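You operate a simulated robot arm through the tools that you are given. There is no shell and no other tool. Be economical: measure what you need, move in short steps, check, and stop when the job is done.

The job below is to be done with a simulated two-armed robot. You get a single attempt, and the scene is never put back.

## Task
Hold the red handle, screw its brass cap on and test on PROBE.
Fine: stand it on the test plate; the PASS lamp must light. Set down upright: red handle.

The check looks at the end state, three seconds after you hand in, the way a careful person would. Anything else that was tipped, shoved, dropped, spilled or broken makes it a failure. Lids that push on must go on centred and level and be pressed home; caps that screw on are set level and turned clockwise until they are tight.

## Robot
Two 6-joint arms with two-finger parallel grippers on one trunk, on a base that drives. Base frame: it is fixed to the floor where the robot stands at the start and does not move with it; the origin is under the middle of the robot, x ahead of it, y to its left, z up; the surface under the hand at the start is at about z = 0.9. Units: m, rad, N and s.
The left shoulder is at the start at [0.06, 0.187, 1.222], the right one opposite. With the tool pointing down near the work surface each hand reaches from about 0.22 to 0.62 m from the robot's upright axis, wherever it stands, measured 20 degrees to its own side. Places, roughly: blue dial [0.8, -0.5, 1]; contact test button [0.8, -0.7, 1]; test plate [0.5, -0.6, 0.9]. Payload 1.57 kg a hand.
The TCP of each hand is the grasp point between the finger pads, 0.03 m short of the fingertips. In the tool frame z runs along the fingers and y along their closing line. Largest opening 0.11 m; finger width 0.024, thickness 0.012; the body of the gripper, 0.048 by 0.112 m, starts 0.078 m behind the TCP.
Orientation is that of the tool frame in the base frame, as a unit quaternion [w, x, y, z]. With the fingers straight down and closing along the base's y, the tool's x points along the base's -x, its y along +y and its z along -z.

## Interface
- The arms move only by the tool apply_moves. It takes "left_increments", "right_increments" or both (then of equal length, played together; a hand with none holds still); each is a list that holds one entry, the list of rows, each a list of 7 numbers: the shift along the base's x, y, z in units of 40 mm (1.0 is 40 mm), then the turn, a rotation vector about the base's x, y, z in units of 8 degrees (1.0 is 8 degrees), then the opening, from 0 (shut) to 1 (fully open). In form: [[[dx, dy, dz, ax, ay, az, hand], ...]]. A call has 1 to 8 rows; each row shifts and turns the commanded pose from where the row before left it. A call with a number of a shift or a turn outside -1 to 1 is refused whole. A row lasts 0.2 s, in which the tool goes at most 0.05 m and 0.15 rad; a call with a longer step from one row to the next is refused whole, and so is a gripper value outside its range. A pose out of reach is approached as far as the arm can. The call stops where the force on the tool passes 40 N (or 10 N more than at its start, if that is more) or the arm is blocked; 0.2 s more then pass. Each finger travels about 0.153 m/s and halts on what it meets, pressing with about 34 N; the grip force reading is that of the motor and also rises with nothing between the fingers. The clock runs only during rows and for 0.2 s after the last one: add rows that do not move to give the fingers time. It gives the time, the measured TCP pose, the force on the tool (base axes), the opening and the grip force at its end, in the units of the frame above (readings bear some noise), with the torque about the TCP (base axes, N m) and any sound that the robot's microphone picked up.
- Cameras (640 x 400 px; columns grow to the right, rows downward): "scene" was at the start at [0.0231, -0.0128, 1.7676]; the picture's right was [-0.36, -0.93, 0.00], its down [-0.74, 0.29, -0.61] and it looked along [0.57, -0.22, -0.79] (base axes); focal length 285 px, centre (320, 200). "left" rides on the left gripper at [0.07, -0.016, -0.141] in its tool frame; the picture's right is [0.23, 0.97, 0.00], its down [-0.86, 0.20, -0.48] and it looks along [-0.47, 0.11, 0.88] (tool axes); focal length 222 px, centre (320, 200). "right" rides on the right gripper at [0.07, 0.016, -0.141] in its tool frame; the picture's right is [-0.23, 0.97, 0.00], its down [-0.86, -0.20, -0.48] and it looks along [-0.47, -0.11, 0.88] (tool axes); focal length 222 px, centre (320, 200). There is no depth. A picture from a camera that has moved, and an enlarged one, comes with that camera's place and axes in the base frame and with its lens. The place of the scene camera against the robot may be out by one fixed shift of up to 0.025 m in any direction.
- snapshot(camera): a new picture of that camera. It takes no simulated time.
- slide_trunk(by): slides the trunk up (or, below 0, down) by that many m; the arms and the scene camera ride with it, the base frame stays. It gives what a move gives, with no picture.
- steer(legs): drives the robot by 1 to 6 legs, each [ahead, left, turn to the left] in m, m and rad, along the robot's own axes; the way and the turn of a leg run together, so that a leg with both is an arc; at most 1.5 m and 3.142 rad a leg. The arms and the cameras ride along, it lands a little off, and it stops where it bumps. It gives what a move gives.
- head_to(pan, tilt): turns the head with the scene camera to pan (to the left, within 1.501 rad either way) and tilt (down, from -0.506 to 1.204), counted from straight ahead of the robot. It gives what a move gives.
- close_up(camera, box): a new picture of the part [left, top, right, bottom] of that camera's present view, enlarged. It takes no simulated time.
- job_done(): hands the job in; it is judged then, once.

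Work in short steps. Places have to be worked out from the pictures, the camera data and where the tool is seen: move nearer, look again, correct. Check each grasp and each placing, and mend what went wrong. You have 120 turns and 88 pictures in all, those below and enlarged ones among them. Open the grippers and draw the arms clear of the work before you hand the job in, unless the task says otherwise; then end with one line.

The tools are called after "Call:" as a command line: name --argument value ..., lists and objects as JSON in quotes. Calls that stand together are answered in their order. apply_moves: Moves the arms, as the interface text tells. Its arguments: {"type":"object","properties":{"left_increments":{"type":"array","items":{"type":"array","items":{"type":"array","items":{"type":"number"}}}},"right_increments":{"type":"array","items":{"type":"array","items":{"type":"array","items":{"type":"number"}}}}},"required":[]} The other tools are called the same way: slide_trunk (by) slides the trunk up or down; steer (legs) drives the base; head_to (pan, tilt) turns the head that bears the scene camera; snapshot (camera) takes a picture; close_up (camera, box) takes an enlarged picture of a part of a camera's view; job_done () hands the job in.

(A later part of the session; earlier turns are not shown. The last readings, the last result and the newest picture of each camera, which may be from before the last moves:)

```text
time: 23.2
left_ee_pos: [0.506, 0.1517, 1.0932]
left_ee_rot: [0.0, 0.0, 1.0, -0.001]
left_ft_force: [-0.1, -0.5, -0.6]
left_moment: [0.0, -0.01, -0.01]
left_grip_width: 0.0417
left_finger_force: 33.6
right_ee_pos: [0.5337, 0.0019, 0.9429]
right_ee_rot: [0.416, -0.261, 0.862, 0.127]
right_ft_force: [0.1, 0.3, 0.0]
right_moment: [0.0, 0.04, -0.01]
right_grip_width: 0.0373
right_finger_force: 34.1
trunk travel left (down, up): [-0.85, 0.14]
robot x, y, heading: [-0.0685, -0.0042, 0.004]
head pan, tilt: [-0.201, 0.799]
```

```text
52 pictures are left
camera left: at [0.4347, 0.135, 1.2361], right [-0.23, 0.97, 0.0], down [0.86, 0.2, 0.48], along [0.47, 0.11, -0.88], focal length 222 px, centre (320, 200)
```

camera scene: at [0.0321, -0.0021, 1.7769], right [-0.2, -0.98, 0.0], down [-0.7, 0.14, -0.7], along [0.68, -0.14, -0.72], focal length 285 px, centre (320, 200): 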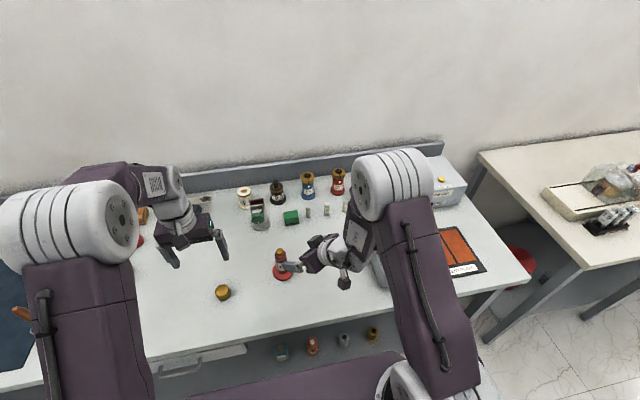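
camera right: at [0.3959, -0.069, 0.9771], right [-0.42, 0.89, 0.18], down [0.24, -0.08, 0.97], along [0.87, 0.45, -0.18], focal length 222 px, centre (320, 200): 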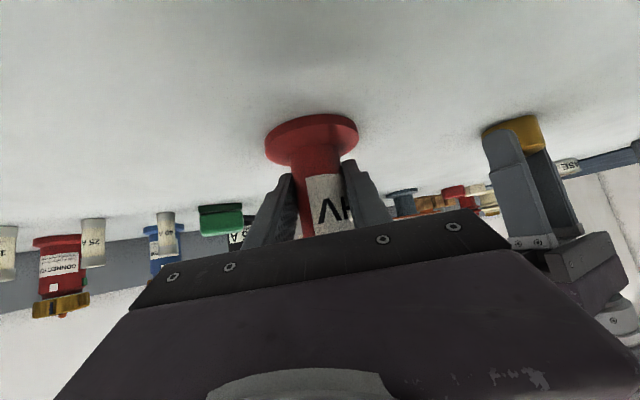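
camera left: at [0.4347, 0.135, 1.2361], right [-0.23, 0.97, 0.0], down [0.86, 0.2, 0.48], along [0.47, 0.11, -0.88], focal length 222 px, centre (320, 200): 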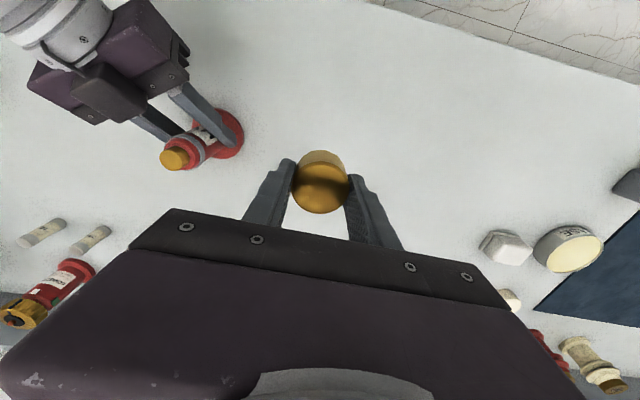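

Cap is secure. Before moving over, I pre-turn the left wrist counter-clockwise so there is more clockwise travel available.

Call:
apply_moves --left_increments '[[[0, 0, 0, 0, 0, 1, 0], [0, 0, 0, 0, 0, 1, 0], [0, 0, 0, 0, 0, 1, 0], [0, 0, 0, 0, 0, 1, 0], [0, 0, 0, 0, 0, 1, 0], [0, 0, 0, 0, 0, 1, 0], [0, 0, 0, 0, 0, 1, 0], [0, 0, 0, 0, 0, 1, 0]]]'

Call:
snapshot --camera "left"

Call:
snapshot --camera "scene"

```text
time: 25.0
left_ee_pos: [0.5061, 0.1528, 1.0949]
left_ee_rot: [0.0, -0.531, 0.847, 0.0]
left_ft_force: [1.1, 0.4, -0.7]
left_moment: [0.0, 0.02, 0.0]
left_grip_width: 0.0418
left_finger_force: 33.7
right_ee_pos: [0.5333, 0.003, 0.9439]
right_ee_rot: [0.416, -0.262, 0.862, 0.127]
right_ft_force: [0.3, -0.1, -0.2]
right_moment: [0.05, -0.02, 0.0]
right_grip_width: 0.0372
right_finger_force: 34.1
trunk travel left (down, up): [-0.85, 0.14]
robot x, y, heading: [-0.0669, -0.0001, -0.001]
head pan, tilt: [-0.201, 0.799]
```

```text
51 pictures are left
camera left: at [0.489, 0.0831, 1.2367], right [-0.98, 0.22, 0.0], down [0.19, 0.86, 0.48], along [0.11, 0.47, -0.88], focal length 222 px, centre (320, 200)
```

left: 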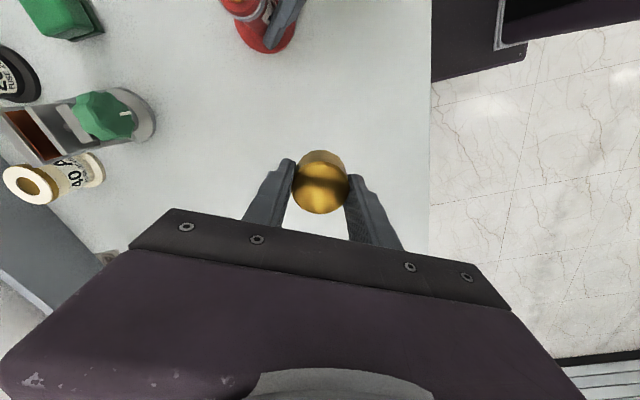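

```text
50 pictures are left
camera scene: at [-0.0368, -0.0018, 1.7768], right [-0.2, -0.98, 0.0], down [-0.7, 0.14, -0.7], along [0.68, -0.14, -0.72], focal length 285 px, centre (320, 200)
```

scene: 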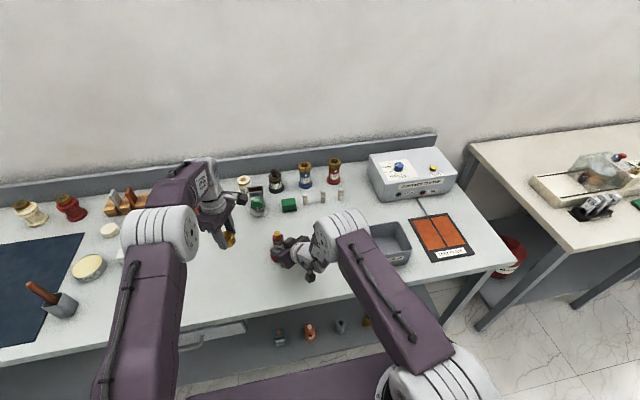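

64° reached fine. Now I carry the cap over the handle axis (0.538, 0.008), still ~4 cm above the stud.

Call:
apply_moves --left_increments '[[[0.2, -0.9, 0, 0, 0, 0, 0], [0.2, -0.9, 0, 0, 0, 0, 0], [0.2, -0.9, 0, 0, 0, 0, 0], [0.2, -0.9, 0, 0, 0, 0, 0], [0, 0, 0, 0, 0, 0, 0]]]'

Call:
snapshot --camera "left"

Call:
close_up --camera "scene" --box '[220, 190, 340, 290]'

```text
time: 26.2
left_ee_pos: [0.5066, 0.0362, 1.0933]
left_ee_rot: [0.0, -0.53, 0.848, 0.001]
left_ft_force: [0.2, 0.0, -0.5]
left_moment: [-0.02, 0.04, -0.01]
left_grip_width: 0.0415
left_finger_force: 34.2
left hand out of reach, approached as far as the arm can: row 3, 4
right_ee_pos: [0.5341, 0.0039, 0.9437]
right_ee_rot: [0.416, -0.263, 0.861, 0.127]
right_ft_force: [-0.1, 1.3, 0.5]
right_moment: [-0.02, 0.03, -0.01]
right_grip_width: 0.0373
right_finger_force: 34.8
trunk travel left (down, up): [-0.85, 0.14]
robot x, y, heading: [-0.07, 0.0017, -0.003]
head pan, tilt: [-0.201, 0.799]
```

```text
49 pictures are left
camera left: at [0.4902, -0.035, 1.236], right [-0.97, 0.22, 0.0], down [0.2, 0.86, 0.48], along [0.11, 0.47, -0.88], focal length 222 px, centre (320, 200)
```

left: 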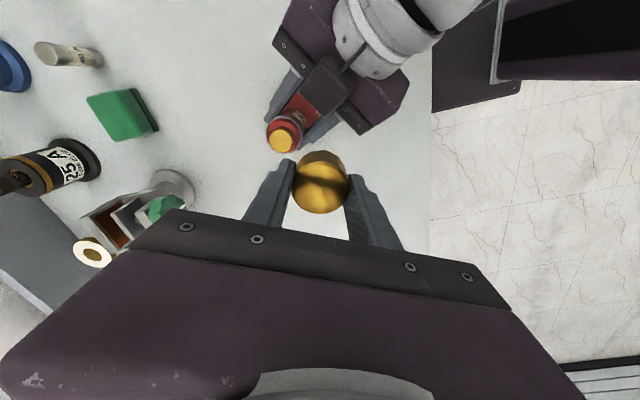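

```text
4.00 times, centred on (280, 240) of scene
camera zoom: at [-0.0362, -0.001, 1.7769], right [-0.2, -0.98, 0.0], down [-0.7, 0.14, -0.7], along [0.68, -0.14, -0.72], focal length 1140 px, centre (480, 40)
```

zoom: 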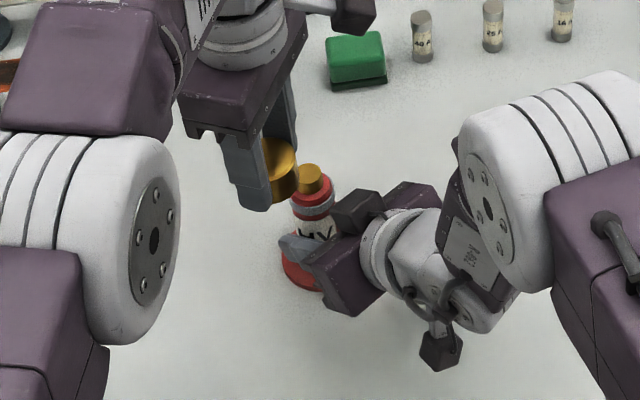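

The handle is just beyond the left arm's reach in this stance, so I lift the handle 1 cm with the right hand, bring it to about (0.498, 0.075), and set it down again while the left hand rises clear.

Call:
apply_moves --left_increments '[[[-0.1, 0.5, 0.4, 0, 0, 0, 0], [-0.1, 0.5, 0.4, 0, 0, 0, 0], [0, 0.3, 0.2, 0, 0, 0, 0], [0, 0, 0, 0, 0, 0, 0], [0, 0, 0, 0, 0, 0, 0], [0, 0, 0, 0, 0, 0, 0], [0, 0, 0, 0, 0, 0, 0], [0, 0, 0, 0, 0, 0, 0]]]' --right_increments '[[[0, 0, 0.1, 0, 0, 0, 0], [0, 0, 0.15, 0, 0, 0, 0], [-0.25, 0.42, 0, 0, 0, 0, 0], [-0.25, 0.42, 0, 0, 0, 0, 0], [-0.25, 0.42, 0, 0, 0, 0, 0], [-0.25, 0.42, 0, 0, 0, 0, 0], [0, 0, -0.12, 0, 0, 0, 0], [0, 0, 0, 0, 0, 0, 0]]]'

Call:
snapshot --camera "right"

Call:
close_up --camera "scene" --box '[190, 190, 330, 300]'

```text
time: 28.0
left_ee_pos: [0.4987, 0.0851, 1.1347]
left_ee_rot: [0.0, -0.53, 0.848, 0.0]
left_ft_force: [-1.0, 0.3, -1.1]
left_moment: [0.01, 0.0, -0.02]
left_grip_width: 0.0415
left_finger_force: 33.8
right_ee_pos: [0.5164, 0.0782, 0.9481]
right_ee_rot: [0.414, -0.259, 0.863, 0.131]
right_ft_force: [-1.0, 0.0, -1.2]
right_moment: [0.04, 0.02, 0.01]
right_grip_width: 0.0369
right_finger_force: 33.9
right hand out of reach, approached as far as the arm can: row 5, 6, 7
trunk travel left (down, up): [-0.85, 0.14]
robot x, y, heading: [-0.0681, -0.0016, 0.0]
head pan, tilt: [-0.201, 0.799]
```

```text
47 pictures are left
camera right: at [0.3796, 0.0056, 0.983], right [-0.42, 0.89, 0.19], down [0.25, -0.09, 0.96], along [0.87, 0.46, -0.18], focal length 222 px, centre (320, 200)
```

right: 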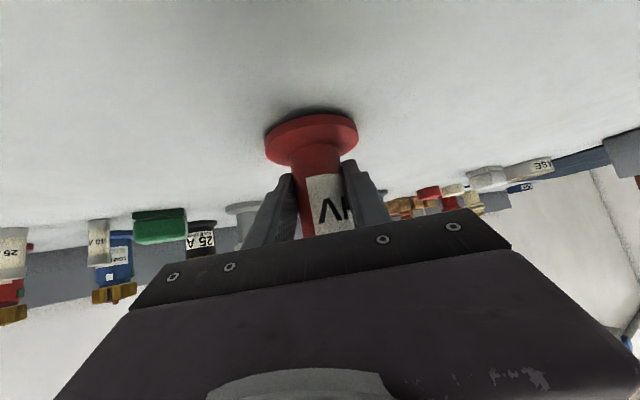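

```text
3.64 times, centred on (260, 245) of scene
camera zoom: at [-0.0368, -0.0026, 1.7768], right [-0.2, -0.98, 0.0], down [-0.7, 0.14, -0.7], along [0.68, -0.14, -0.72], focal length 1036 px, centre (538, 36)
```

zoom: 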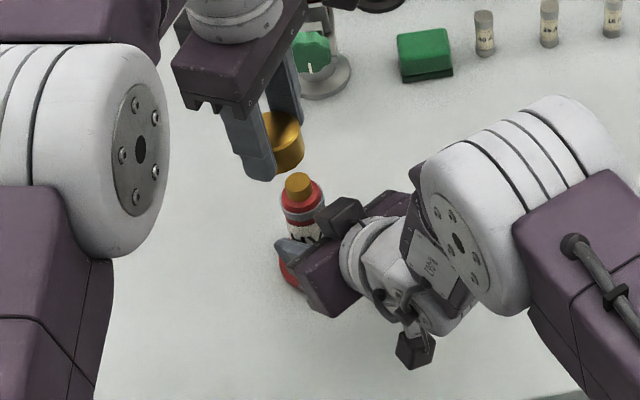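

Right is limited by being too close to its shoulder. Raising the trunk 10 cm gives both arms better geometry; the held handle and cap simply ride up, and I'll lower the right hand again afterwards.

Call:
slide_trunk --by 0.1

Call:
apply_moves --right_increments '[[[-0.1, 0, -0.6, 0, 0, 0, 0], [-0.1, 0, -0.6, 0, 0, 0, 0], [-0.1, 0, -0.6, 0, 0, 0, 0], [-0.1, 0, -0.5, 0, 0, 0, 0], [0, 0, 0, 0, 0, 0, 0]]]'

```text
time: 29.3
left_ee_pos: [0.4988, 0.0864, 1.2345]
left_ee_rot: [0.001, -0.53, 0.848, 0.0]
left_ft_force: [-0.6, -1.0, 0.3]
left_moment: [-0.02, -0.02, 0.03]
left_grip_width: 0.0416
left_finger_force: 34.4
right_ee_pos: [0.5173, 0.0784, 1.0499]
right_ee_rot: [0.414, -0.26, 0.863, 0.131]
right_ft_force: [0.3, 0.0, -2.1]
right_moment: [-0.03, 0.01, 0.01]
right_grip_width: 0.0373
right_finger_force: 34.2
trunk travel left (down, up): [-0.95, 0.04]
robot x, y, heading: [-0.0701, -0.0017, -0.003]
head pan, tilt: [-0.201, 0.799]
```

```text
time: 30.5
left_ee_pos: [0.4984, 0.0861, 1.2341]
left_ee_rot: [0.0, -0.529, 0.848, 0.0]
left_ft_force: [1.9, -0.8, -0.6]
left_moment: [0.01, -0.02, 0.02]
left_grip_width: 0.0415
left_finger_force: 34.0
right_ee_pos: [0.501, 0.0768, 0.9563]
right_ee_rot: [0.413, -0.263, 0.861, 0.134]
right_ft_force: [-0.4, -0.2, -2.9]
right_moment: [-0.01, 0.02, -0.01]
right_grip_width: 0.0373
right_finger_force: 34.4
trunk travel left (down, up): [-0.95, 0.04]
robot x, y, heading: [-0.0728, -0.0024, 0.004]
head pan, tilt: [-0.201, 0.799]
```

Now at x 0.501; I level the last 0.8° and lower the handle onto the bench gently.

Call:
apply_moves --right_increments '[[[0, 0, -0.15, -0.08, -0.06, 0, 0], [0, 0, -0.1, 0, 0, 0, 0], [0, 0, -0.07, 0, 0, 0, 0], [0, 0, 0, 0, 0, 0, 0]]]'

Call:
snapshot --camera "right"

Call:
snapshot --camera "left"

```text
time: 31.5
left_ee_pos: [0.4985, 0.0865, 1.234]
left_ee_rot: [0.0, -0.53, 0.848, 0.0]
left_ft_force: [0.1, -0.2, 0.8]
left_moment: [0.0, 0.01, -0.01]
left_grip_width: 0.0414
left_finger_force: 33.4
right_ee_pos: [0.5049, 0.0769, 0.9431]
right_ee_rot: [0.416, -0.263, 0.861, 0.127]
right_ft_force: [1.1, 0.8, 0.0]
right_moment: [0.06, -0.04, 0.02]
right_grip_width: 0.0371
right_finger_force: 34.4
right hand out of reach, approached as far as the arm can: row 1
trunk travel left (down, up): [-0.95, 0.04]
robot x, y, heading: [-0.0702, -0.001, -0.002]
head pan, tilt: [-0.201, 0.799]
```

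```text
45 pictures are left
camera right: at [0.3685, 0.0036, 0.9774], right [-0.43, 0.89, 0.18], down [0.24, -0.08, 0.97], along [0.87, 0.46, -0.18], focal length 222 px, centre (320, 200)
```

right: 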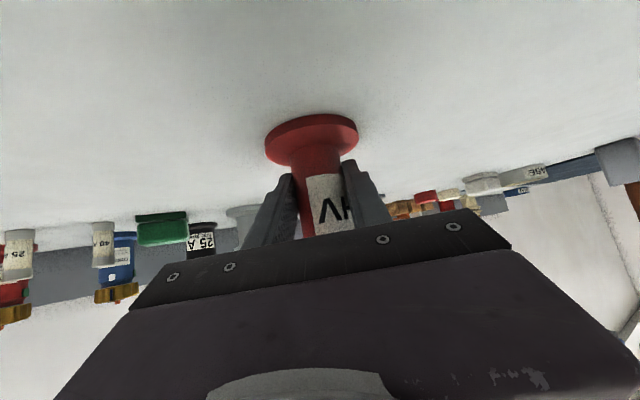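

```text
44 pictures are left
camera left: at [0.4811, 0.0165, 1.3769], right [-0.97, 0.22, 0.0], down [0.2, 0.86, 0.48], along [0.11, 0.47, -0.88], focal length 222 px, centre (320, 200)
```

left: 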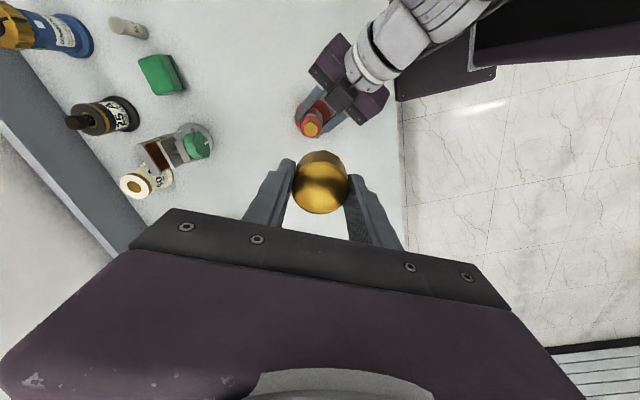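

The handle stands level again; its axis is now about (0.510, 0.0795). I bring the cap over it, with its bottom ~4 cm above the stud, and look.

Call:
apply_moves --left_increments '[[[0.1, -0.06, -0.8, 0, 0, 0, 0], [0.1, -0.06, -0.8, 0, 0, 0, 0], [0.09, -0.06, -0.8, 0, 0, 0, 0], [0, 0, -0.8, 0, 0, 0, 0], [0, 0, 0, 0, 0, 0, 0]]]'

Call:
close_up --camera "left" --box '[240, 60, 420, 240]'

Call:
close_up --camera "scene" --box '[180, 190, 330, 310]'

```text
time: 32.7
left_ee_pos: [0.5106, 0.0795, 1.1053]
left_ee_rot: [0.0, -0.53, 0.848, 0.0]
left_ft_force: [-0.3, 0.4, -1.1]
left_moment: [0.03, -0.01, 0.02]
left_grip_width: 0.0417
left_finger_force: 33.3
right_ee_pos: [0.5057, 0.0772, 0.9433]
right_ee_rot: [0.415, -0.264, 0.861, 0.128]
right_ft_force: [0.3, 0.7, 1.3]
right_moment: [0.09, -0.06, 0.03]
right_grip_width: 0.0372
right_finger_force: 34.1
trunk travel left (down, up): [-0.95, 0.04]
robot x, y, heading: [-0.0696, 0.0025, -0.0]
head pan, tilt: [-0.201, 0.799]
```

```text
2.22 times, centred on (330, 150) of left
camera zoom: at [0.4934, 0.0099, 1.2476], right [-0.97, 0.22, 0.0], down [0.2, 0.86, 0.48], along [0.11, 0.47, -0.88], focal length 494 px, centre (298, 311)
```

zoom: 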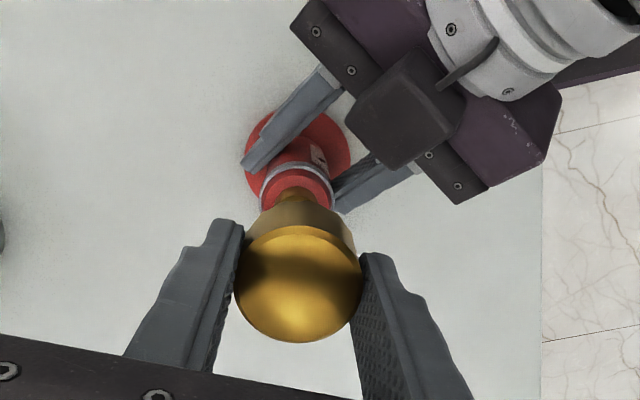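

```text
3.33 times, centred on (255, 250) of scene
camera zoom: at [-0.0374, -0.0017, 1.8768], right [-0.2, -0.98, 0.0], down [-0.7, 0.14, -0.7], along [0.68, -0.14, -0.72], focal length 950 px, centre (537, 33)
```

zoom: 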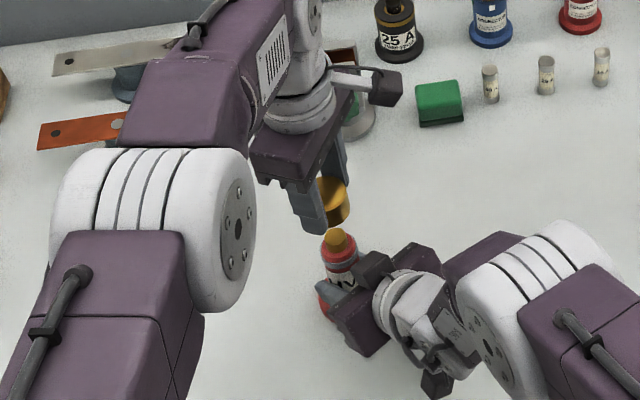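

Cap and handle line up within ~2 mm from the left view, and agree with the right-hand estimate. I lower to just above the stud and then in small steps until contact.

Call:
apply_moves --left_increments '[[[0, 0, -0.6, 0, 0, 0, 0], [0, 0, -0.4, 0, 0, 0, 0], [0, 0, -0.15, 0, 0, 0, 0], [0, 0, -0.1, 0, 0, 0, 0], [0, 0, 0, 0, 0, 0, 0]]]'

Call:
close_up --camera "scene" --box '[220, 230, 300, 290]'

Call:
close_up --camera "left" --box '[240, 60, 420, 240]'

```text
time: 33.9
left_ee_pos: [0.5066, 0.0794, 1.0557]
left_ee_rot: [0.0, -0.529, 0.849, 0.0]
left_ft_force: [-0.5, 0.1, -0.2]
left_moment: [-0.04, -0.02, 0.0]
left_grip_width: 0.0416
left_finger_force: 33.7
left hand out of reach, approached as far as the arm can: row 4
right_ee_pos: [0.505, 0.076, 0.9436]
right_ee_rot: [0.415, -0.265, 0.861, 0.128]
right_ft_force: [0.0, -0.1, 1.3]
right_moment: [0.07, -0.1, 0.01]
right_grip_width: 0.0369
right_finger_force: 33.9
trunk travel left (down, up): [-0.95, 0.04]
robot x, y, heading: [-0.0701, -0.0007, 0.001]
head pan, tilt: [-0.201, 0.799]
```

```text
6.67 times, centred on (260, 260) of scene
camera zoom: at [-0.0377, -0.0019, 1.8769], right [-0.2, -0.98, 0.0], down [-0.7, 0.14, -0.7], along [0.68, -0.14, -0.72], focal length 1900 px, centre (720, -200)
```

zoom: 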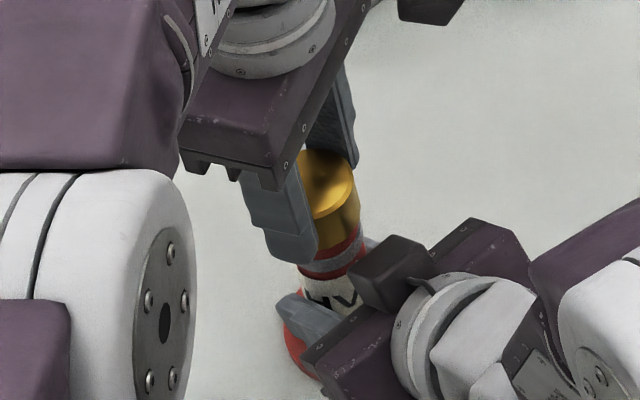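

```text
2.22 times, centred on (330, 150) of left
camera zoom: at [0.4891, 0.0099, 1.1988], right [-0.97, 0.22, 0.0], down [0.2, 0.86, 0.48], along [0.11, 0.47, -0.88], focal length 494 px, centre (298, 311)
```

zoom: 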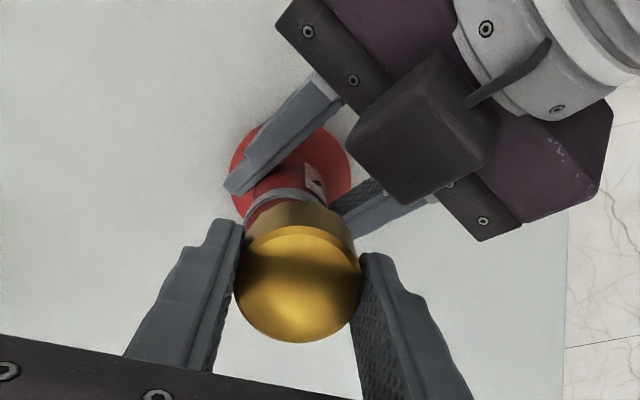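

The left arm is at its limit again (x short by 4 mm). I raise the cap, then re-position the handle closer: lift 1 cm, yaw the right hand 32° about the handle axis and bring it to about (0.47, 0.10).

Call:
apply_moves --left_increments '[[[0, 0, 0.7, 0, 0, 0, 0], [0, 0, 0.7, 0, 0, 0, 0], [-0.2, 0.2, 0.7, 0, 0, 0, 0], [-0.4, 0.2, 0, 0, 0, 0, 0], [-0.4, 0.1, 0, 0, 0, 0, 0]]]'

Call:
apply_moves --right_increments '[[[0, 0, 0.1, 0, 0, 0, 0], [0, 0, 0.15, 0, 0, 0, 0], [-0.1, 0.13, 0, 0, 0, 1, 0], [-0.2, 0.13, 0, 0, 0, 1, 0], [-0.3, 0.13, 0, 0, 0, 1, 0], [-0.3, 0.13, 0, 0, 0, 1, 0], [0, 0, 0, 0, 0, 0, 0]]]'

Call:
snapshot --camera "scene"

```text
time: 35.1
left_ee_pos: [0.465, 0.101, 1.1415]
left_ee_rot: [0.0, -0.53, 0.848, 0.0]
left_ft_force: [0.6, 0.5, 0.5]
left_moment: [0.0, 0.05, 0.0]
left_grip_width: 0.0415
left_finger_force: 33.7
right_ee_pos: [0.5048, 0.0763, 0.9449]
right_ee_rot: [0.415, -0.264, 0.861, 0.127]
right_ft_force: [0.1, -0.3, 1.8]
right_moment: [0.08, -0.08, 0.0]
right_grip_width: 0.037
right_finger_force: 33.7
trunk travel left (down, up): [-0.95, 0.04]
robot x, y, heading: [-0.07, -0.0003, 0.001]
head pan, tilt: [-0.201, 0.799]
```

```text
time: 36.7
left_ee_pos: [0.4665, 0.0994, 1.1409]
left_ee_rot: [0.0, -0.53, 0.848, 0.0]
left_ft_force: [-0.1, 0.7, -0.4]
left_moment: [-0.02, 0.0, 0.0]
left_grip_width: 0.0418
left_finger_force: 34.4
right_ee_pos: [0.4688, 0.0984, 0.9544]
right_ee_rot: [0.365, -0.49, 0.756, 0.235]
right_ft_force: [1.3, 0.3, -1.7]
right_moment: [-0.02, 0.0, 0.0]
right_grip_width: 0.0369
right_finger_force: 33.9
trunk travel left (down, up): [-0.95, 0.04]
robot x, y, heading: [-0.0685, 0.0007, -0.002]
head pan, tilt: [-0.201, 0.799]
```

```text
39 pictures are left
camera scene: at [-0.0366, -0.0018, 1.8768], right [-0.2, -0.98, 0.0], down [-0.7, 0.14, -0.7], along [0.68, -0.14, -0.72], focal length 285 px, centre (320, 200)
```

scene: 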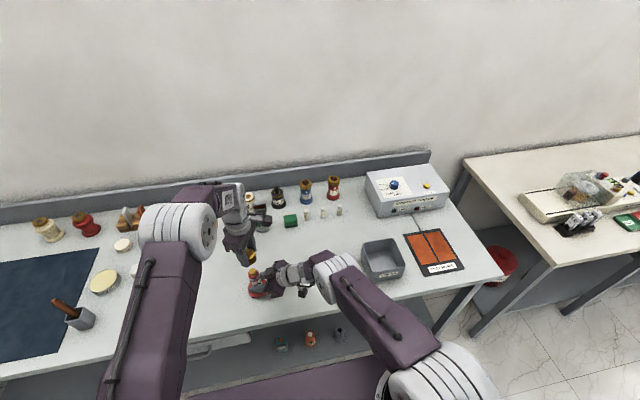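

No reach problem now and level. I lower the handle onto the bench.

Call:
apply_moves --right_increments '[[[0, 0, -0.15, 0, 0, 0, 0], [0, 0, -0.1, 0, 0, 0, 0], [0, 0, 0, 0, 0, 0, 0]]]'

Call:
apply_moves --left_increments '[[[0.1, 0.1, -0.4, 0, 0, 0, 0], [0, 0, -0.4, 0, 0, 0, 0], [0, 0, 0, 0, 0, 0, 0]]]'

Call:
close_up --camera "left" --box '[220, 40, 420, 240]'

Call:
close_up --camera "scene" --box '[190, 220, 310, 310]'

```text
time: 37.5
left_ee_pos: [0.4667, 0.1009, 1.142]
left_ee_rot: [0.001, -0.53, 0.848, -0.001]
left_ft_force: [-0.9, -0.3, -0.8]
left_moment: [0.01, 0.01, -0.03]
left_grip_width: 0.0414
left_finger_force: 33.9
right_ee_pos: [0.4693, 0.0977, 0.9424]
right_ee_rot: [0.366, -0.49, 0.756, 0.235]
right_ft_force: [0.5, -0.2, -0.6]
right_moment: [-0.01, 0.01, 0.02]
right_grip_width: 0.0374
right_finger_force: 34.1
trunk travel left (down, up): [-0.95, 0.04]
robot x, y, heading: [-0.0705, 0.0003, 0.001]
head pan, tilt: [-0.201, 0.799]
```

```text
time: 38.3
left_ee_pos: [0.4713, 0.1045, 1.1083]
left_ee_rot: [0.0, -0.53, 0.848, 0.0]
left_ft_force: [-0.7, -0.3, -0.6]
left_moment: [0.03, 0.02, 0.01]
left_grip_width: 0.0417
left_finger_force: 33.8
right_ee_pos: [0.4691, 0.0981, 0.9431]
right_ee_rot: [0.365, -0.49, 0.756, 0.234]
right_ft_force: [-0.2, -0.6, -1.2]
right_moment: [-0.02, -0.02, 0.0]
right_grip_width: 0.0371
right_finger_force: 33.9
trunk travel left (down, up): [-0.95, 0.04]
robot x, y, heading: [-0.0718, -0.0014, 0.002]
head pan, tilt: [-0.201, 0.799]
```

```text
2.00 times, centred on (320, 140) of left
camera zoom: at [0.4537, 0.0341, 1.2507], right [-0.97, 0.22, 0.0], down [0.2, 0.86, 0.48], along [0.11, 0.47, -0.88], focal length 444 px, centre (320, 320)
```

zoom: 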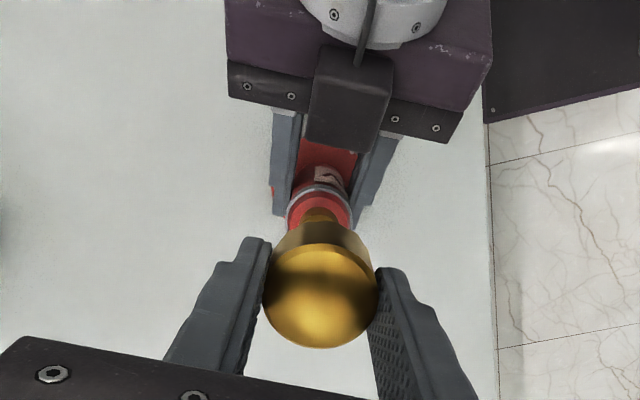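

```text
4.44 times, centred on (250, 265) of scene
camera zoom: at [-0.0371, -0.0017, 1.8768], right [-0.2, -0.98, 0.0], down [-0.7, 0.14, -0.7], along [0.68, -0.14, -0.72], focal length 1267 px, centre (631, -89)
```

zoom: 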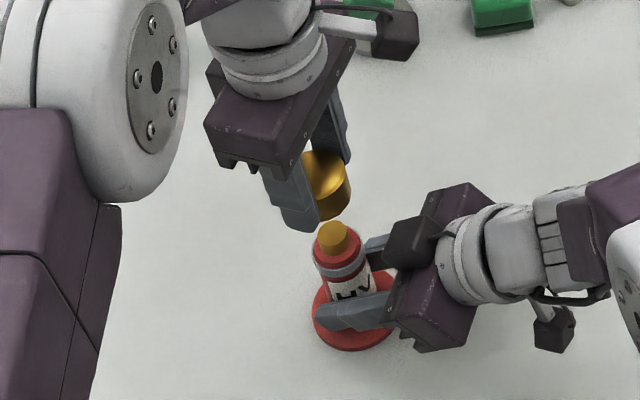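

Alignment looks good to within a few mm; I lower to just above the stud top and take sharper views from both cameras.

Call:
apply_moves --left_increments '[[[0, 0, -0.5, 0, 0, 0, 0], [0, 0, -0.4, 0, 0, 0, 0], [0, 0, -0.1, 0, 0, 0, 0], [0, 0, 0, 0, 0, 0, 0]]]'

Call:
close_up --camera "scene" --box '[225, 240, 281, 275]'

```text
time: 39.3
left_ee_pos: [0.4712, 0.1041, 1.0673]
left_ee_rot: [-0.001, -0.53, 0.848, 0.0]
left_ft_force: [-0.3, -0.4, -1.0]
left_moment: [-0.02, 0.03, 0.0]
left_grip_width: 0.0417
left_finger_force: 34.2
right_ee_pos: [0.4689, 0.098, 0.9439]
right_ee_rot: [0.365, -0.49, 0.756, 0.236]
right_ft_force: [-0.3, 1.3, -1.7]
right_moment: [0.04, 0.04, -0.03]
right_grip_width: 0.0371
right_finger_force: 34.1
trunk travel left (down, up): [-0.95, 0.04]
robot x, y, heading: [-0.0746, 0.0002, 0.002]
head pan, tilt: [-0.201, 0.799]
```

```text
11.43 times, centred on (253, 258) of scene
camera zoom: at [-0.037, -0.0017, 1.8768], right [-0.2, -0.98, 0.0], down [-0.7, 0.14, -0.7], along [0.68, -0.14, -0.72], focal length 3257 px, centre (1086, -457)
```

zoom: 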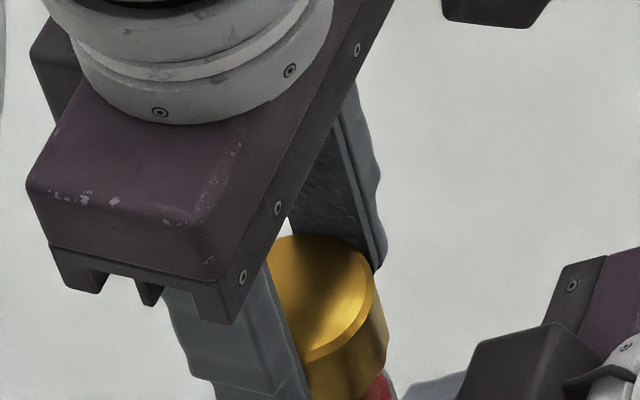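

The box cut off the handle; one more wider close-up.

Call:
close_up --camera "scene" --box '[215, 255, 295, 305]'

```text
8.00 times, centred on (255, 280) of scene
camera zoom: at [-0.037, -0.0017, 1.8768], right [-0.2, -0.98, 0.0], down [-0.7, 0.14, -0.7], along [0.68, -0.14, -0.72], focal length 2280 px, centre (840, -440)
```

zoom: 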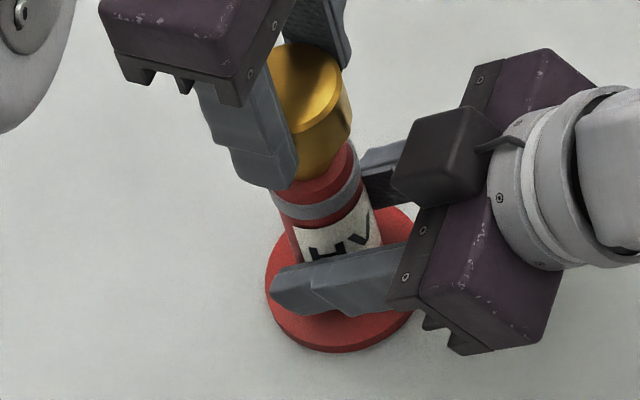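

Both views (scene for y, left camera for x) put the cap within ~1 mm of the handle axis. I lower slowly until contact is felt.

Call:
apply_moves --left_increments '[[[0, 0, -0.15, 0, 0, 0, 0], [0, 0, -0.1, 0, 0, 0, 0], [0, 0, -0.1, 0, 0, 0, 0], [0, 0, 0, 0, 0, 0, 0]]]'

```text
time: 40.3
left_ee_pos: [0.4711, 0.1046, 1.0539]
left_ee_rot: [0.0, -0.53, 0.848, 0.0]
left_ft_force: [-0.3, 0.1, 0.0]
left_moment: [-0.03, 0.02, 0.01]
left_grip_width: 0.0415
left_finger_force: 34.1
right_ee_pos: [0.4691, 0.0974, 0.9442]
right_ee_rot: [0.365, -0.49, 0.756, 0.235]
right_ft_force: [-0.4, 0.2, -0.5]
right_moment: [0.01, 0.0, -0.01]
right_grip_width: 0.0372
right_finger_force: 34.2
trunk travel left (down, up): [-0.95, 0.04]
robot x, y, heading: [-0.0718, -0.0011, -0.0]
head pan, tilt: [-0.201, 0.799]
```

No contact yet at 1.054; I go on in 2–3 mm steps.

Call:
apply_moves --left_increments '[[[0, 0, -0.06, 0, 0, 0, 0], [0, 0, -0.06, 0, 0, 0, 0], [0, 0, -0.06, 0, 0, 0, 0], [0, 0, 0, 0, 0, 0, 0]]]'

```text
time: 41.3
left_ee_pos: [0.4713, 0.1043, 1.0473]
left_ee_rot: [0.0, -0.53, 0.848, 0.0]
left_ft_force: [0.0, 0.2, -0.2]
left_moment: [-0.02, -0.01, 0.01]
left_grip_width: 0.0413
left_finger_force: 34.0
right_ee_pos: [0.4682, 0.0982, 0.9435]
right_ee_rot: [0.364, -0.49, 0.756, 0.235]
right_ft_force: [-0.7, -0.2, -1.1]
right_moment: [0.01, 0.05, 0.01]
right_grip_width: 0.0372
right_finger_force: 34.0
trunk travel left (down, up): [-0.95, 0.04]
robot x, y, heading: [-0.0712, 0.0029, -0.002]
head pan, tilt: [-0.201, 0.799]
```

Still free, so the stud is entering the cap; continue in small steps.

Call:
apply_moves --left_increments '[[[0, 0, -0.05, 0, 0, 0, 0], [0, 0, -0.05, 0, 0, 0, 0], [0, 0, -0.05, 0, 0, 0, 0], [0, 0, 0, 0, 0, 0, 0]]]'

Call:
close_up --camera "scene" --box '[215, 255, 295, 305]'

```text
time: 42.4
left_ee_pos: [0.4713, 0.1052, 1.0451]
left_ee_rot: [0.0, -0.529, 0.849, -0.002]
left_ft_force: [-5.0, 0.4, 12.3]
left_moment: [-0.14, 0.07, 0.01]
left_grip_width: 0.0418
left_finger_force: 34.1
right_ee_pos: [0.4678, 0.0986, 0.9442]
right_ee_rot: [0.366, -0.489, 0.756, 0.234]
right_ft_force: [4.3, 1.4, -2.3]
right_moment: [0.21, 0.41, 0.04]
right_grip_width: 0.0371
right_finger_force: 34.2
trunk travel left (down, up): [-0.95, 0.04]
robot x, y, heading: [-0.0702, 0.001, -0.003]
head pan, tilt: [-0.201, 0.799]
stopped in row 4 (left hand): the force on the tool passed its limit at 41 N (the readings are from after the stop); the commanded pose is now the measured one
```

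```text
8.00 times, centred on (255, 280) of scene
camera zoom: at [-0.0397, -0.0015, 1.8769], right [-0.2, -0.98, 0.0], down [-0.7, 0.14, -0.7], along [0.68, -0.14, -0.72], focal length 2280 px, centre (840, -440)
```

zoom: 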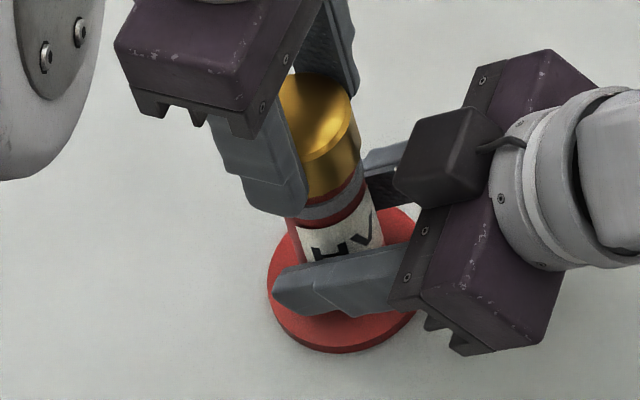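

Contact at TCP 1.045 with a slight sideways load (-5 N in x), so I ease 1 mm towards -x and start turning clockwise with light downward feed.

Call:
apply_moves --left_increments '[[[-0.025, 0, 0.02, 0, 0, 0, 0], [0, 0, 0, 0, 0, -1, 0], [0, 0, -0.005, 0, 0, -1, 0], [0, 0, -0.005, 0, 0, -1, 0], [0, 0, -0.005, 0, 0, -1, 0], [0, 0, -0.005, 0, 0, -1, 0], [0, 0, -0.005, 0, 0, -1, 0], [0, 0, 0, 0, 0, 0, 0]]]'

```text
time: 44.2
left_ee_pos: [0.4697, 0.1053, 1.0445]
left_ee_rot: [0.002, -0.138, 0.99, -0.002]
left_ft_force: [8.1, 1.8, 9.2]
left_moment: [-0.2, -0.33, -0.03]
left_grip_width: 0.0415
left_finger_force: 34.3
right_ee_pos: [0.4679, 0.0985, 0.9446]
right_ee_rot: [0.365, -0.49, 0.756, 0.234]
right_ft_force: [-4.0, -2.4, 7.6]
right_moment: [0.34, -0.07, 0.04]
right_grip_width: 0.0373
right_finger_force: 34.0
trunk travel left (down, up): [-0.95, 0.04]
robot x, y, heading: [-0.0707, 0.0016, -0.001]
head pan, tilt: [-0.201, 0.799]
```

Now the side load is +8 N in x — I overshot; move back 0.6 mm and continue turning clockwise.

Call:
apply_moves --left_increments '[[[0.015, 0, 0, 0, 0, -1, 0], [0, 0, -0.005, 0, 0, -1, 0], [0, 0, -0.005, 0, 0, -1, 0], [0, 0, -0.005, 0, 0, -1, 0], [0, 0, -0.005, 0, 0, -1, 0], [0, 0, -0.005, 0, 0, -1, 0], [0, 0, -0.005, 0, 0, -1, 0], [0, 0, 0, 0, 0, 0, 0]]]'

Call:
close_up --camera "scene" --box '[215, 245, 295, 305]'

```text
time: 46.0
left_ee_pos: [0.4689, 0.104, 1.0446]
left_ee_rot: [0.001, 0.344, 0.939, -0.001]
left_ft_force: [0.2, -2.0, 17.1]
left_moment: [-0.18, 0.28, -0.01]
left_grip_width: 0.0414
left_finger_force: 34.4
right_ee_pos: [0.4678, 0.0973, 0.9428]
right_ee_rot: [0.365, -0.49, 0.757, 0.233]
right_ft_force: [3.5, 3.6, 1.0]
right_moment: [0.18, 0.24, -0.03]
right_grip_width: 0.0374
right_finger_force: 34.0
trunk travel left (down, up): [-0.95, 0.04]
robot x, y, heading: [-0.0669, -0.0006, -0.0]
head pan, tilt: [-0.201, 0.799]
```

```text
6.67 times, centred on (255, 275) of scene
camera zoom: at [-0.0399, -0.0019, 1.8769], right [-0.2, -0.98, 0.0], down [-0.7, 0.14, -0.7], along [0.68, -0.14, -0.72], focal length 1900 px, centre (753, -300)
```

zoom: 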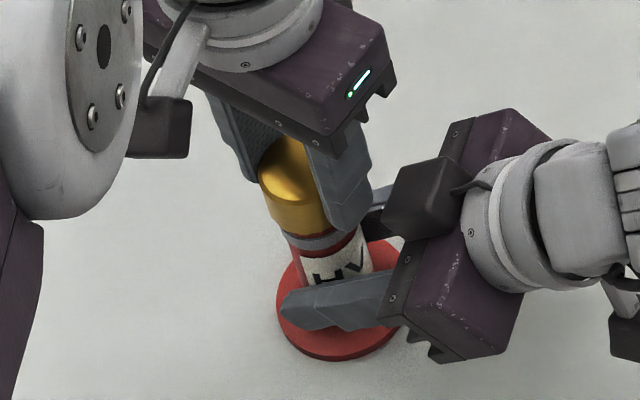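

Side loads are gone but no sinking yet; thread start may need more turning. I continue clockwise without more feed and watch z.

Call:
apply_moves --left_increments '[[[0, 0, 0, 0, 0, -1, 0], [0, 0, 0, 0, 0, -1, 0], [0, 0, 0, 0, 0, -1, 0], [0, 0, 0, 0, 0, -1, 0], [0, 0, 0, 0, 0, -1, 0], [0, 0, 0, 0, 0, -1, 0], [0, 0, 0, 0, 0, 0, 0]]]'

```text
time: 47.6
left_ee_pos: [0.4709, 0.1041, 1.0433]
left_ee_rot: [0.0, 0.696, 0.718, 0.002]
left_ft_force: [5.4, 11.1, 7.1]
left_moment: [0.34, 0.03, 0.01]
left_grip_width: 0.0415
left_finger_force: 34.0
right_ee_pos: [0.4672, 0.097, 0.9439]
right_ee_rot: [0.365, -0.49, 0.757, 0.233]
right_ft_force: [-4.7, -8.7, 9.1]
right_moment: [0.58, -0.05, 0.02]
right_grip_width: 0.037
right_finger_force: 34.4
trunk travel left (down, up): [-0.95, 0.04]
robot x, y, heading: [-0.0687, -0.0006, -0.003]
head pan, tilt: [-0.201, 0.799]
```

Force fell from 17 N to 7 N and z dropped 1 mm – it seems to be biting. I trim the side load (+y) and continue the turn with light feed.

Call:
apply_moves --left_increments '[[[0.01, 0.022, -0.005, 0, 0, -1, 0], [0, 0, -0.008, 0, 0, -1, 0], [0, 0, -0.008, 0, 0, -1, 0], [0, 0, -0.008, 0, 0, -1, 0], [0, 0, 0, 0, 0, 0, 0]]]'

```text
time: 48.8
left_ee_pos: [0.4694, 0.1034, 1.0429]
left_ee_rot: [0.0, 0.867, 0.499, -0.001]
left_ft_force: [-1.0, 0.0, 16.4]
left_moment: [0.1, 0.22, -0.01]
left_grip_width: 0.0415
left_finger_force: 33.3
right_ee_pos: [0.4676, 0.0983, 0.9435]
right_ee_rot: [0.366, -0.489, 0.757, 0.234]
right_ft_force: [2.9, 0.0, -1.0]
right_moment: [-0.14, 0.29, 0.0]
right_grip_width: 0.037
right_finger_force: 34.1
trunk travel left (down, up): [-0.95, 0.04]
robot x, y, heading: [-0.0676, -0.0028, -0.001]
head pan, tilt: [-0.201, 0.799]
```

Still no wrist limit at -120°. I keep turning clockwise without feed to see if the downward force relaxes.

Call:
apply_moves --left_increments '[[[0, 0, 0, 0, 0, -1, 0], [0, 0, 0, 0, 0, -1, 0], [0, 0, 0, 0, 0, -1, 0], [0, 0, 0, 0, 0, -1, 0], [0, 0, 0, 0, 0, -1, 0], [0, 0, 0, 0, 0, 0, 0]]]'

Call:
snapshot --camera "scene"

Call:
close_up --camera "scene" --box '[215, 245, 295, 305]'

```text
time: 50.2
left_ee_pos: [0.4698, 0.1046, 1.0413]
left_ee_rot: [-0.001, 0.985, 0.172, 0.0]
left_ft_force: [-5.5, -4.4, 17.5]
left_moment: [0.08, 0.25, 0.01]
left_grip_width: 0.0416
left_finger_force: 34.5
right_ee_pos: [0.4669, 0.0971, 0.9439]
right_ee_rot: [0.366, -0.489, 0.756, 0.234]
right_ft_force: [6.6, 3.8, -2.8]
right_moment: [-0.3, 0.69, -0.02]
right_grip_width: 0.0368
right_finger_force: 33.6
trunk travel left (down, up): [-0.95, 0.04]
robot x, y, heading: [-0.0718, 0.0012, -0.003]
head pan, tilt: [-0.201, 0.799]
```

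```text
32 pictures are left
camera scene: at [-0.0398, -0.0026, 1.8769], right [-0.2, -0.98, 0.0], down [-0.7, 0.14, -0.7], along [0.68, -0.14, -0.72], focal length 285 px, centre (320, 200)
```

scene: 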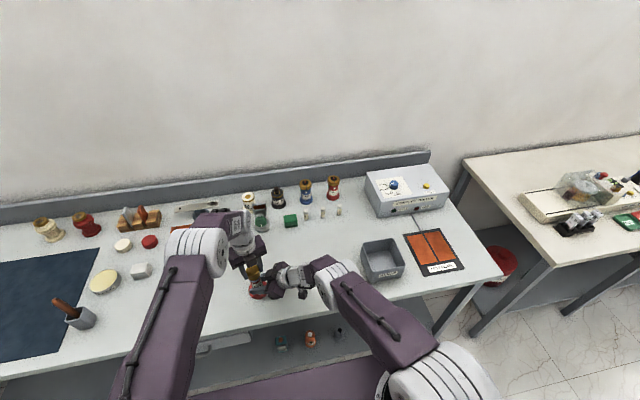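

```text
6.67 times, centred on (255, 275) of scene
camera zoom: at [-0.0398, -0.0026, 1.8769], right [-0.2, -0.98, 0.0], down [-0.7, 0.14, -0.7], along [0.68, -0.14, -0.72], focal length 1900 px, centre (753, -300)
```

zoom: 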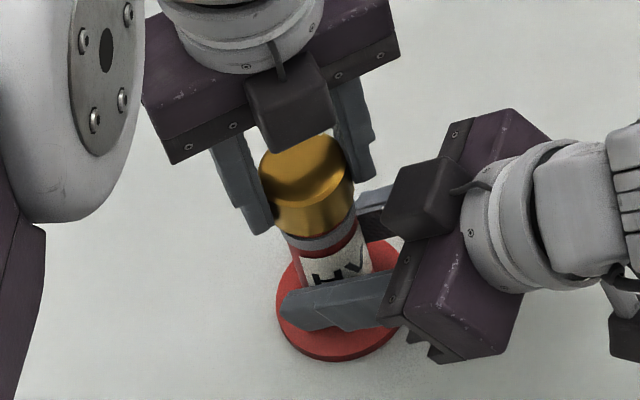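

The cap has visibly come down close to the grey ring. I trim side load and continue turning with slight feed.

Call:
apply_moves --left_increments '[[[-0.012, -0.01, 0, 0, 0, -1, 0], [0, 0, -0.004, 0, 0, -1, 0], [0, 0, -0.004, 0, 0, -1, 0], [0, 0, -0.004, 0, 0, -1, 0], [0, 0, -0.004, 0, 0, -1, 0], [0, 0, -0.004, 0, 0, -1, 0], [0, 0, 0, 0, 0, 0, 0]]]'

```text
time: 51.1
left_ee_pos: [0.466, 0.0933, 1.0436]
left_ee_rot: [-0.015, 0.998, -0.054, 0.009]
left_ft_force: [-4.1, 2.8, 13.0]
left_moment: [0.49, 0.24, 0.04]
left_grip_width: 0.0417
left_finger_force: 33.8
left hand out of reach, approached as far as the arm can: row 3, 4
right_ee_pos: [0.4678, 0.0956, 0.943]
right_ee_rot: [0.366, -0.488, 0.757, 0.233]
right_ft_force: [-1.3, 0.9, 4.8]
right_moment: [-0.6, 0.74, -0.21]
right_grip_width: 0.0371
right_finger_force: 33.9
trunk travel left (down, up): [-0.95, 0.04]
robot x, y, heading: [-0.0728, 0.0007, 0.001]
head pan, tilt: [-0.201, 0.799]
stopped in row 4 (left hand): the force on the tool passed its limit at 52 N (the readings are from after the stop); the commanded pose is now the measured one
```

The wrist hit its limit and pushed the tool ~1 cm in -y. I check the state before releasing for a regrasp.

Call:
close_up --camera "scene" --box '[215, 245, 295, 305]'

Call:
close_up --camera "right" --box '[220, 60, 420, 240]'

```text
6.67 times, centred on (255, 275) of scene
camera zoom: at [-0.0415, -0.0025, 1.8769], right [-0.2, -0.98, 0.0], down [-0.7, 0.14, -0.7], along [0.68, -0.14, -0.72], focal length 1900 px, centre (753, -300)
```

zoom: 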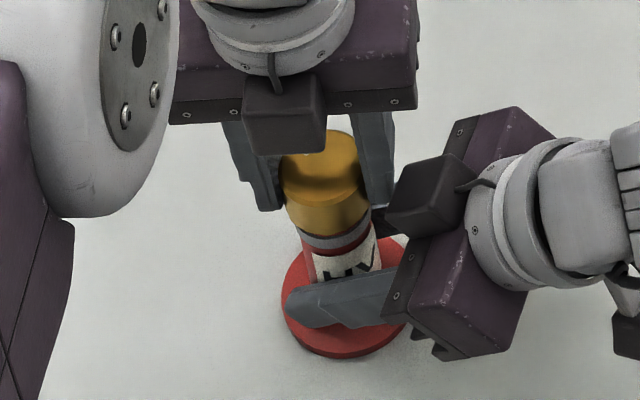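

```text
2.22 times, centred on (320, 150) of right
camera zoom: at [0.3884, -0.0384, 0.9776], right [-0.83, 0.53, 0.17], down [0.24, 0.06, 0.97], along [0.51, 0.84, -0.18], focal length 494 px, centre (320, 311)
```

zoom: 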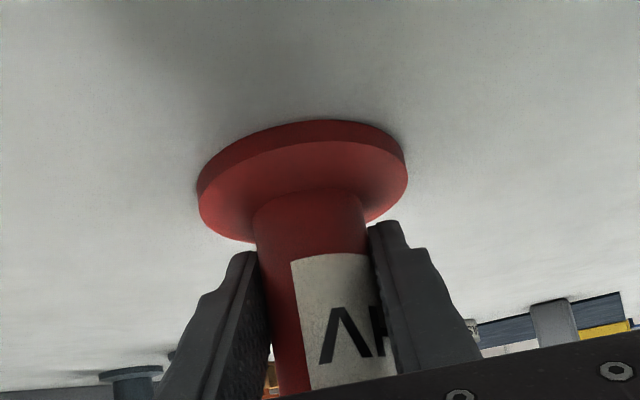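

The handle got leaned about the right grip axis but the cap stays engaged with it. I back the turn off 16° and move the left hand back to bring the handle upright again.

Call:
apply_moves --left_increments '[[[0.02, 0.09, 0, 0, 0, 1, 0], [0.02, 0.09, -0.01, 0, 0, 1, 0], [0.02, 0.09, -0.02, 0, 0, 0, 0], [0, 0, 0, 0, 0, 0, 0]]]'

Call:
close_up --camera "right" --box '[220, 60, 420, 240]'

```text
time: 52.1
left_ee_pos: [0.4719, 0.1046, 1.0413]
left_ee_rot: [-0.014, 0.996, 0.087, 0.006]
left_ft_force: [-5.8, -27.6, 15.5]
left_moment: [-1.65, 0.37, -0.01]
left_grip_width: 0.0416
left_finger_force: 34.0
right_ee_pos: [0.4692, 0.0964, 0.9448]
right_ee_rot: [0.366, -0.489, 0.757, 0.234]
right_ft_force: [7.2, 29.2, -7.7]
right_moment: [-0.64, 0.09, 0.02]
right_grip_width: 0.0372
right_finger_force: 34.0
trunk travel left (down, up): [-0.95, 0.04]
robot x, y, heading: [-0.0688, 0.0002, -0.002]
head pan, tilt: [-0.201, 0.799]
```

```text
2.22 times, centred on (320, 150) of right
camera zoom: at [0.3898, -0.0374, 0.9771], right [-0.83, 0.53, 0.17], down [0.24, 0.06, 0.97], along [0.5, 0.84, -0.18], focal length 494 px, centre (320, 311)
```

zoom: 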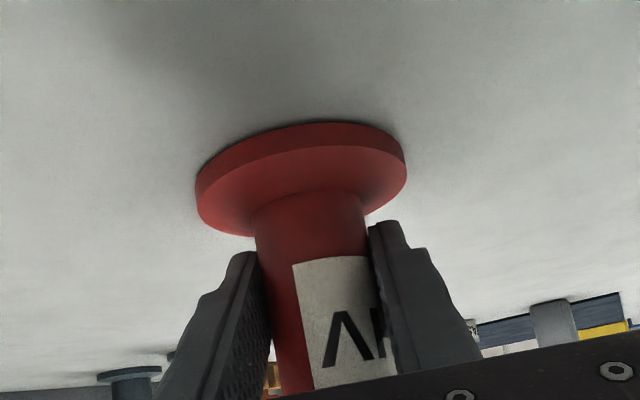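

The left tool is leaning 1.7° and straining (-27 N). I open the left fingers slightly to release the cap and let it relax, then look.

Call:
apply_moves --left_increments '[[[0, 0, 0, 0, 0, 0, 0.46], [0, 0, 0, 0, 0, 0, 0.46]]]'

Call:
close_up --camera "scene" --box '[215, 245, 295, 305]'

Call:
close_up --camera "right" --box '[220, 60, 420, 240]'

```text
time: 52.7
left_ee_pos: [0.4699, 0.1053, 1.0412]
left_ee_rot: [-0.016, 0.996, 0.085, 0.005]
left_ft_force: [0.9, -0.7, -0.2]
left_moment: [0.04, -0.03, 0.02]
left_grip_width: 0.0512
left_finger_force: 0.2
right_ee_pos: [0.4692, 0.0936, 0.9435]
right_ee_rot: [0.365, -0.488, 0.759, 0.231]
right_ft_force: [-0.9, 1.4, 10.0]
right_moment: [0.44, -0.13, 0.04]
right_grip_width: 0.0372
right_finger_force: 34.4
trunk travel left (down, up): [-0.95, 0.04]
robot x, y, heading: [-0.07, -0.0019, -0.002]
head pan, tilt: [-0.201, 0.799]
```

```text
6.67 times, centred on (255, 275) of scene
camera zoom: at [-0.0395, -0.002, 1.8769], right [-0.2, -0.98, 0.0], down [-0.7, 0.14, -0.7], along [0.68, -0.14, -0.72], focal length 1900 px, centre (753, -300)
```

zoom: 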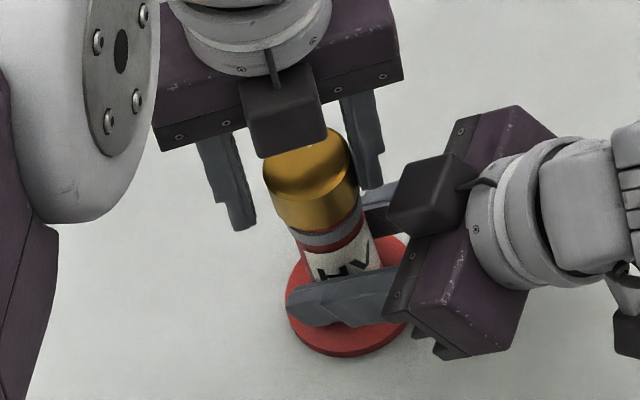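

```text
2.22 times, centred on (320, 150) of right
camera zoom: at [0.3898, -0.0387, 0.9773], right [-0.83, 0.54, 0.17], down [0.24, 0.06, 0.97], along [0.51, 0.84, -0.18], focal length 494 px, centre (320, 311)
```

zoom: 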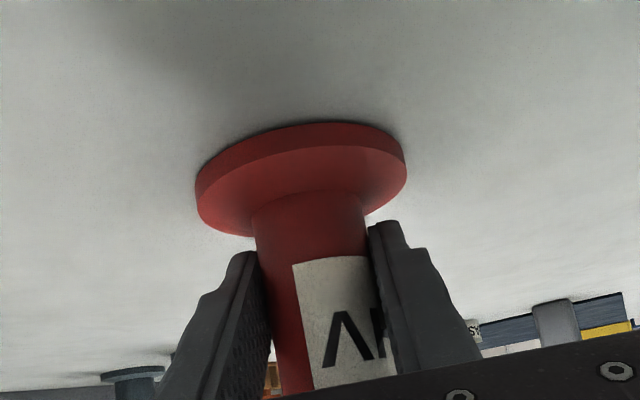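

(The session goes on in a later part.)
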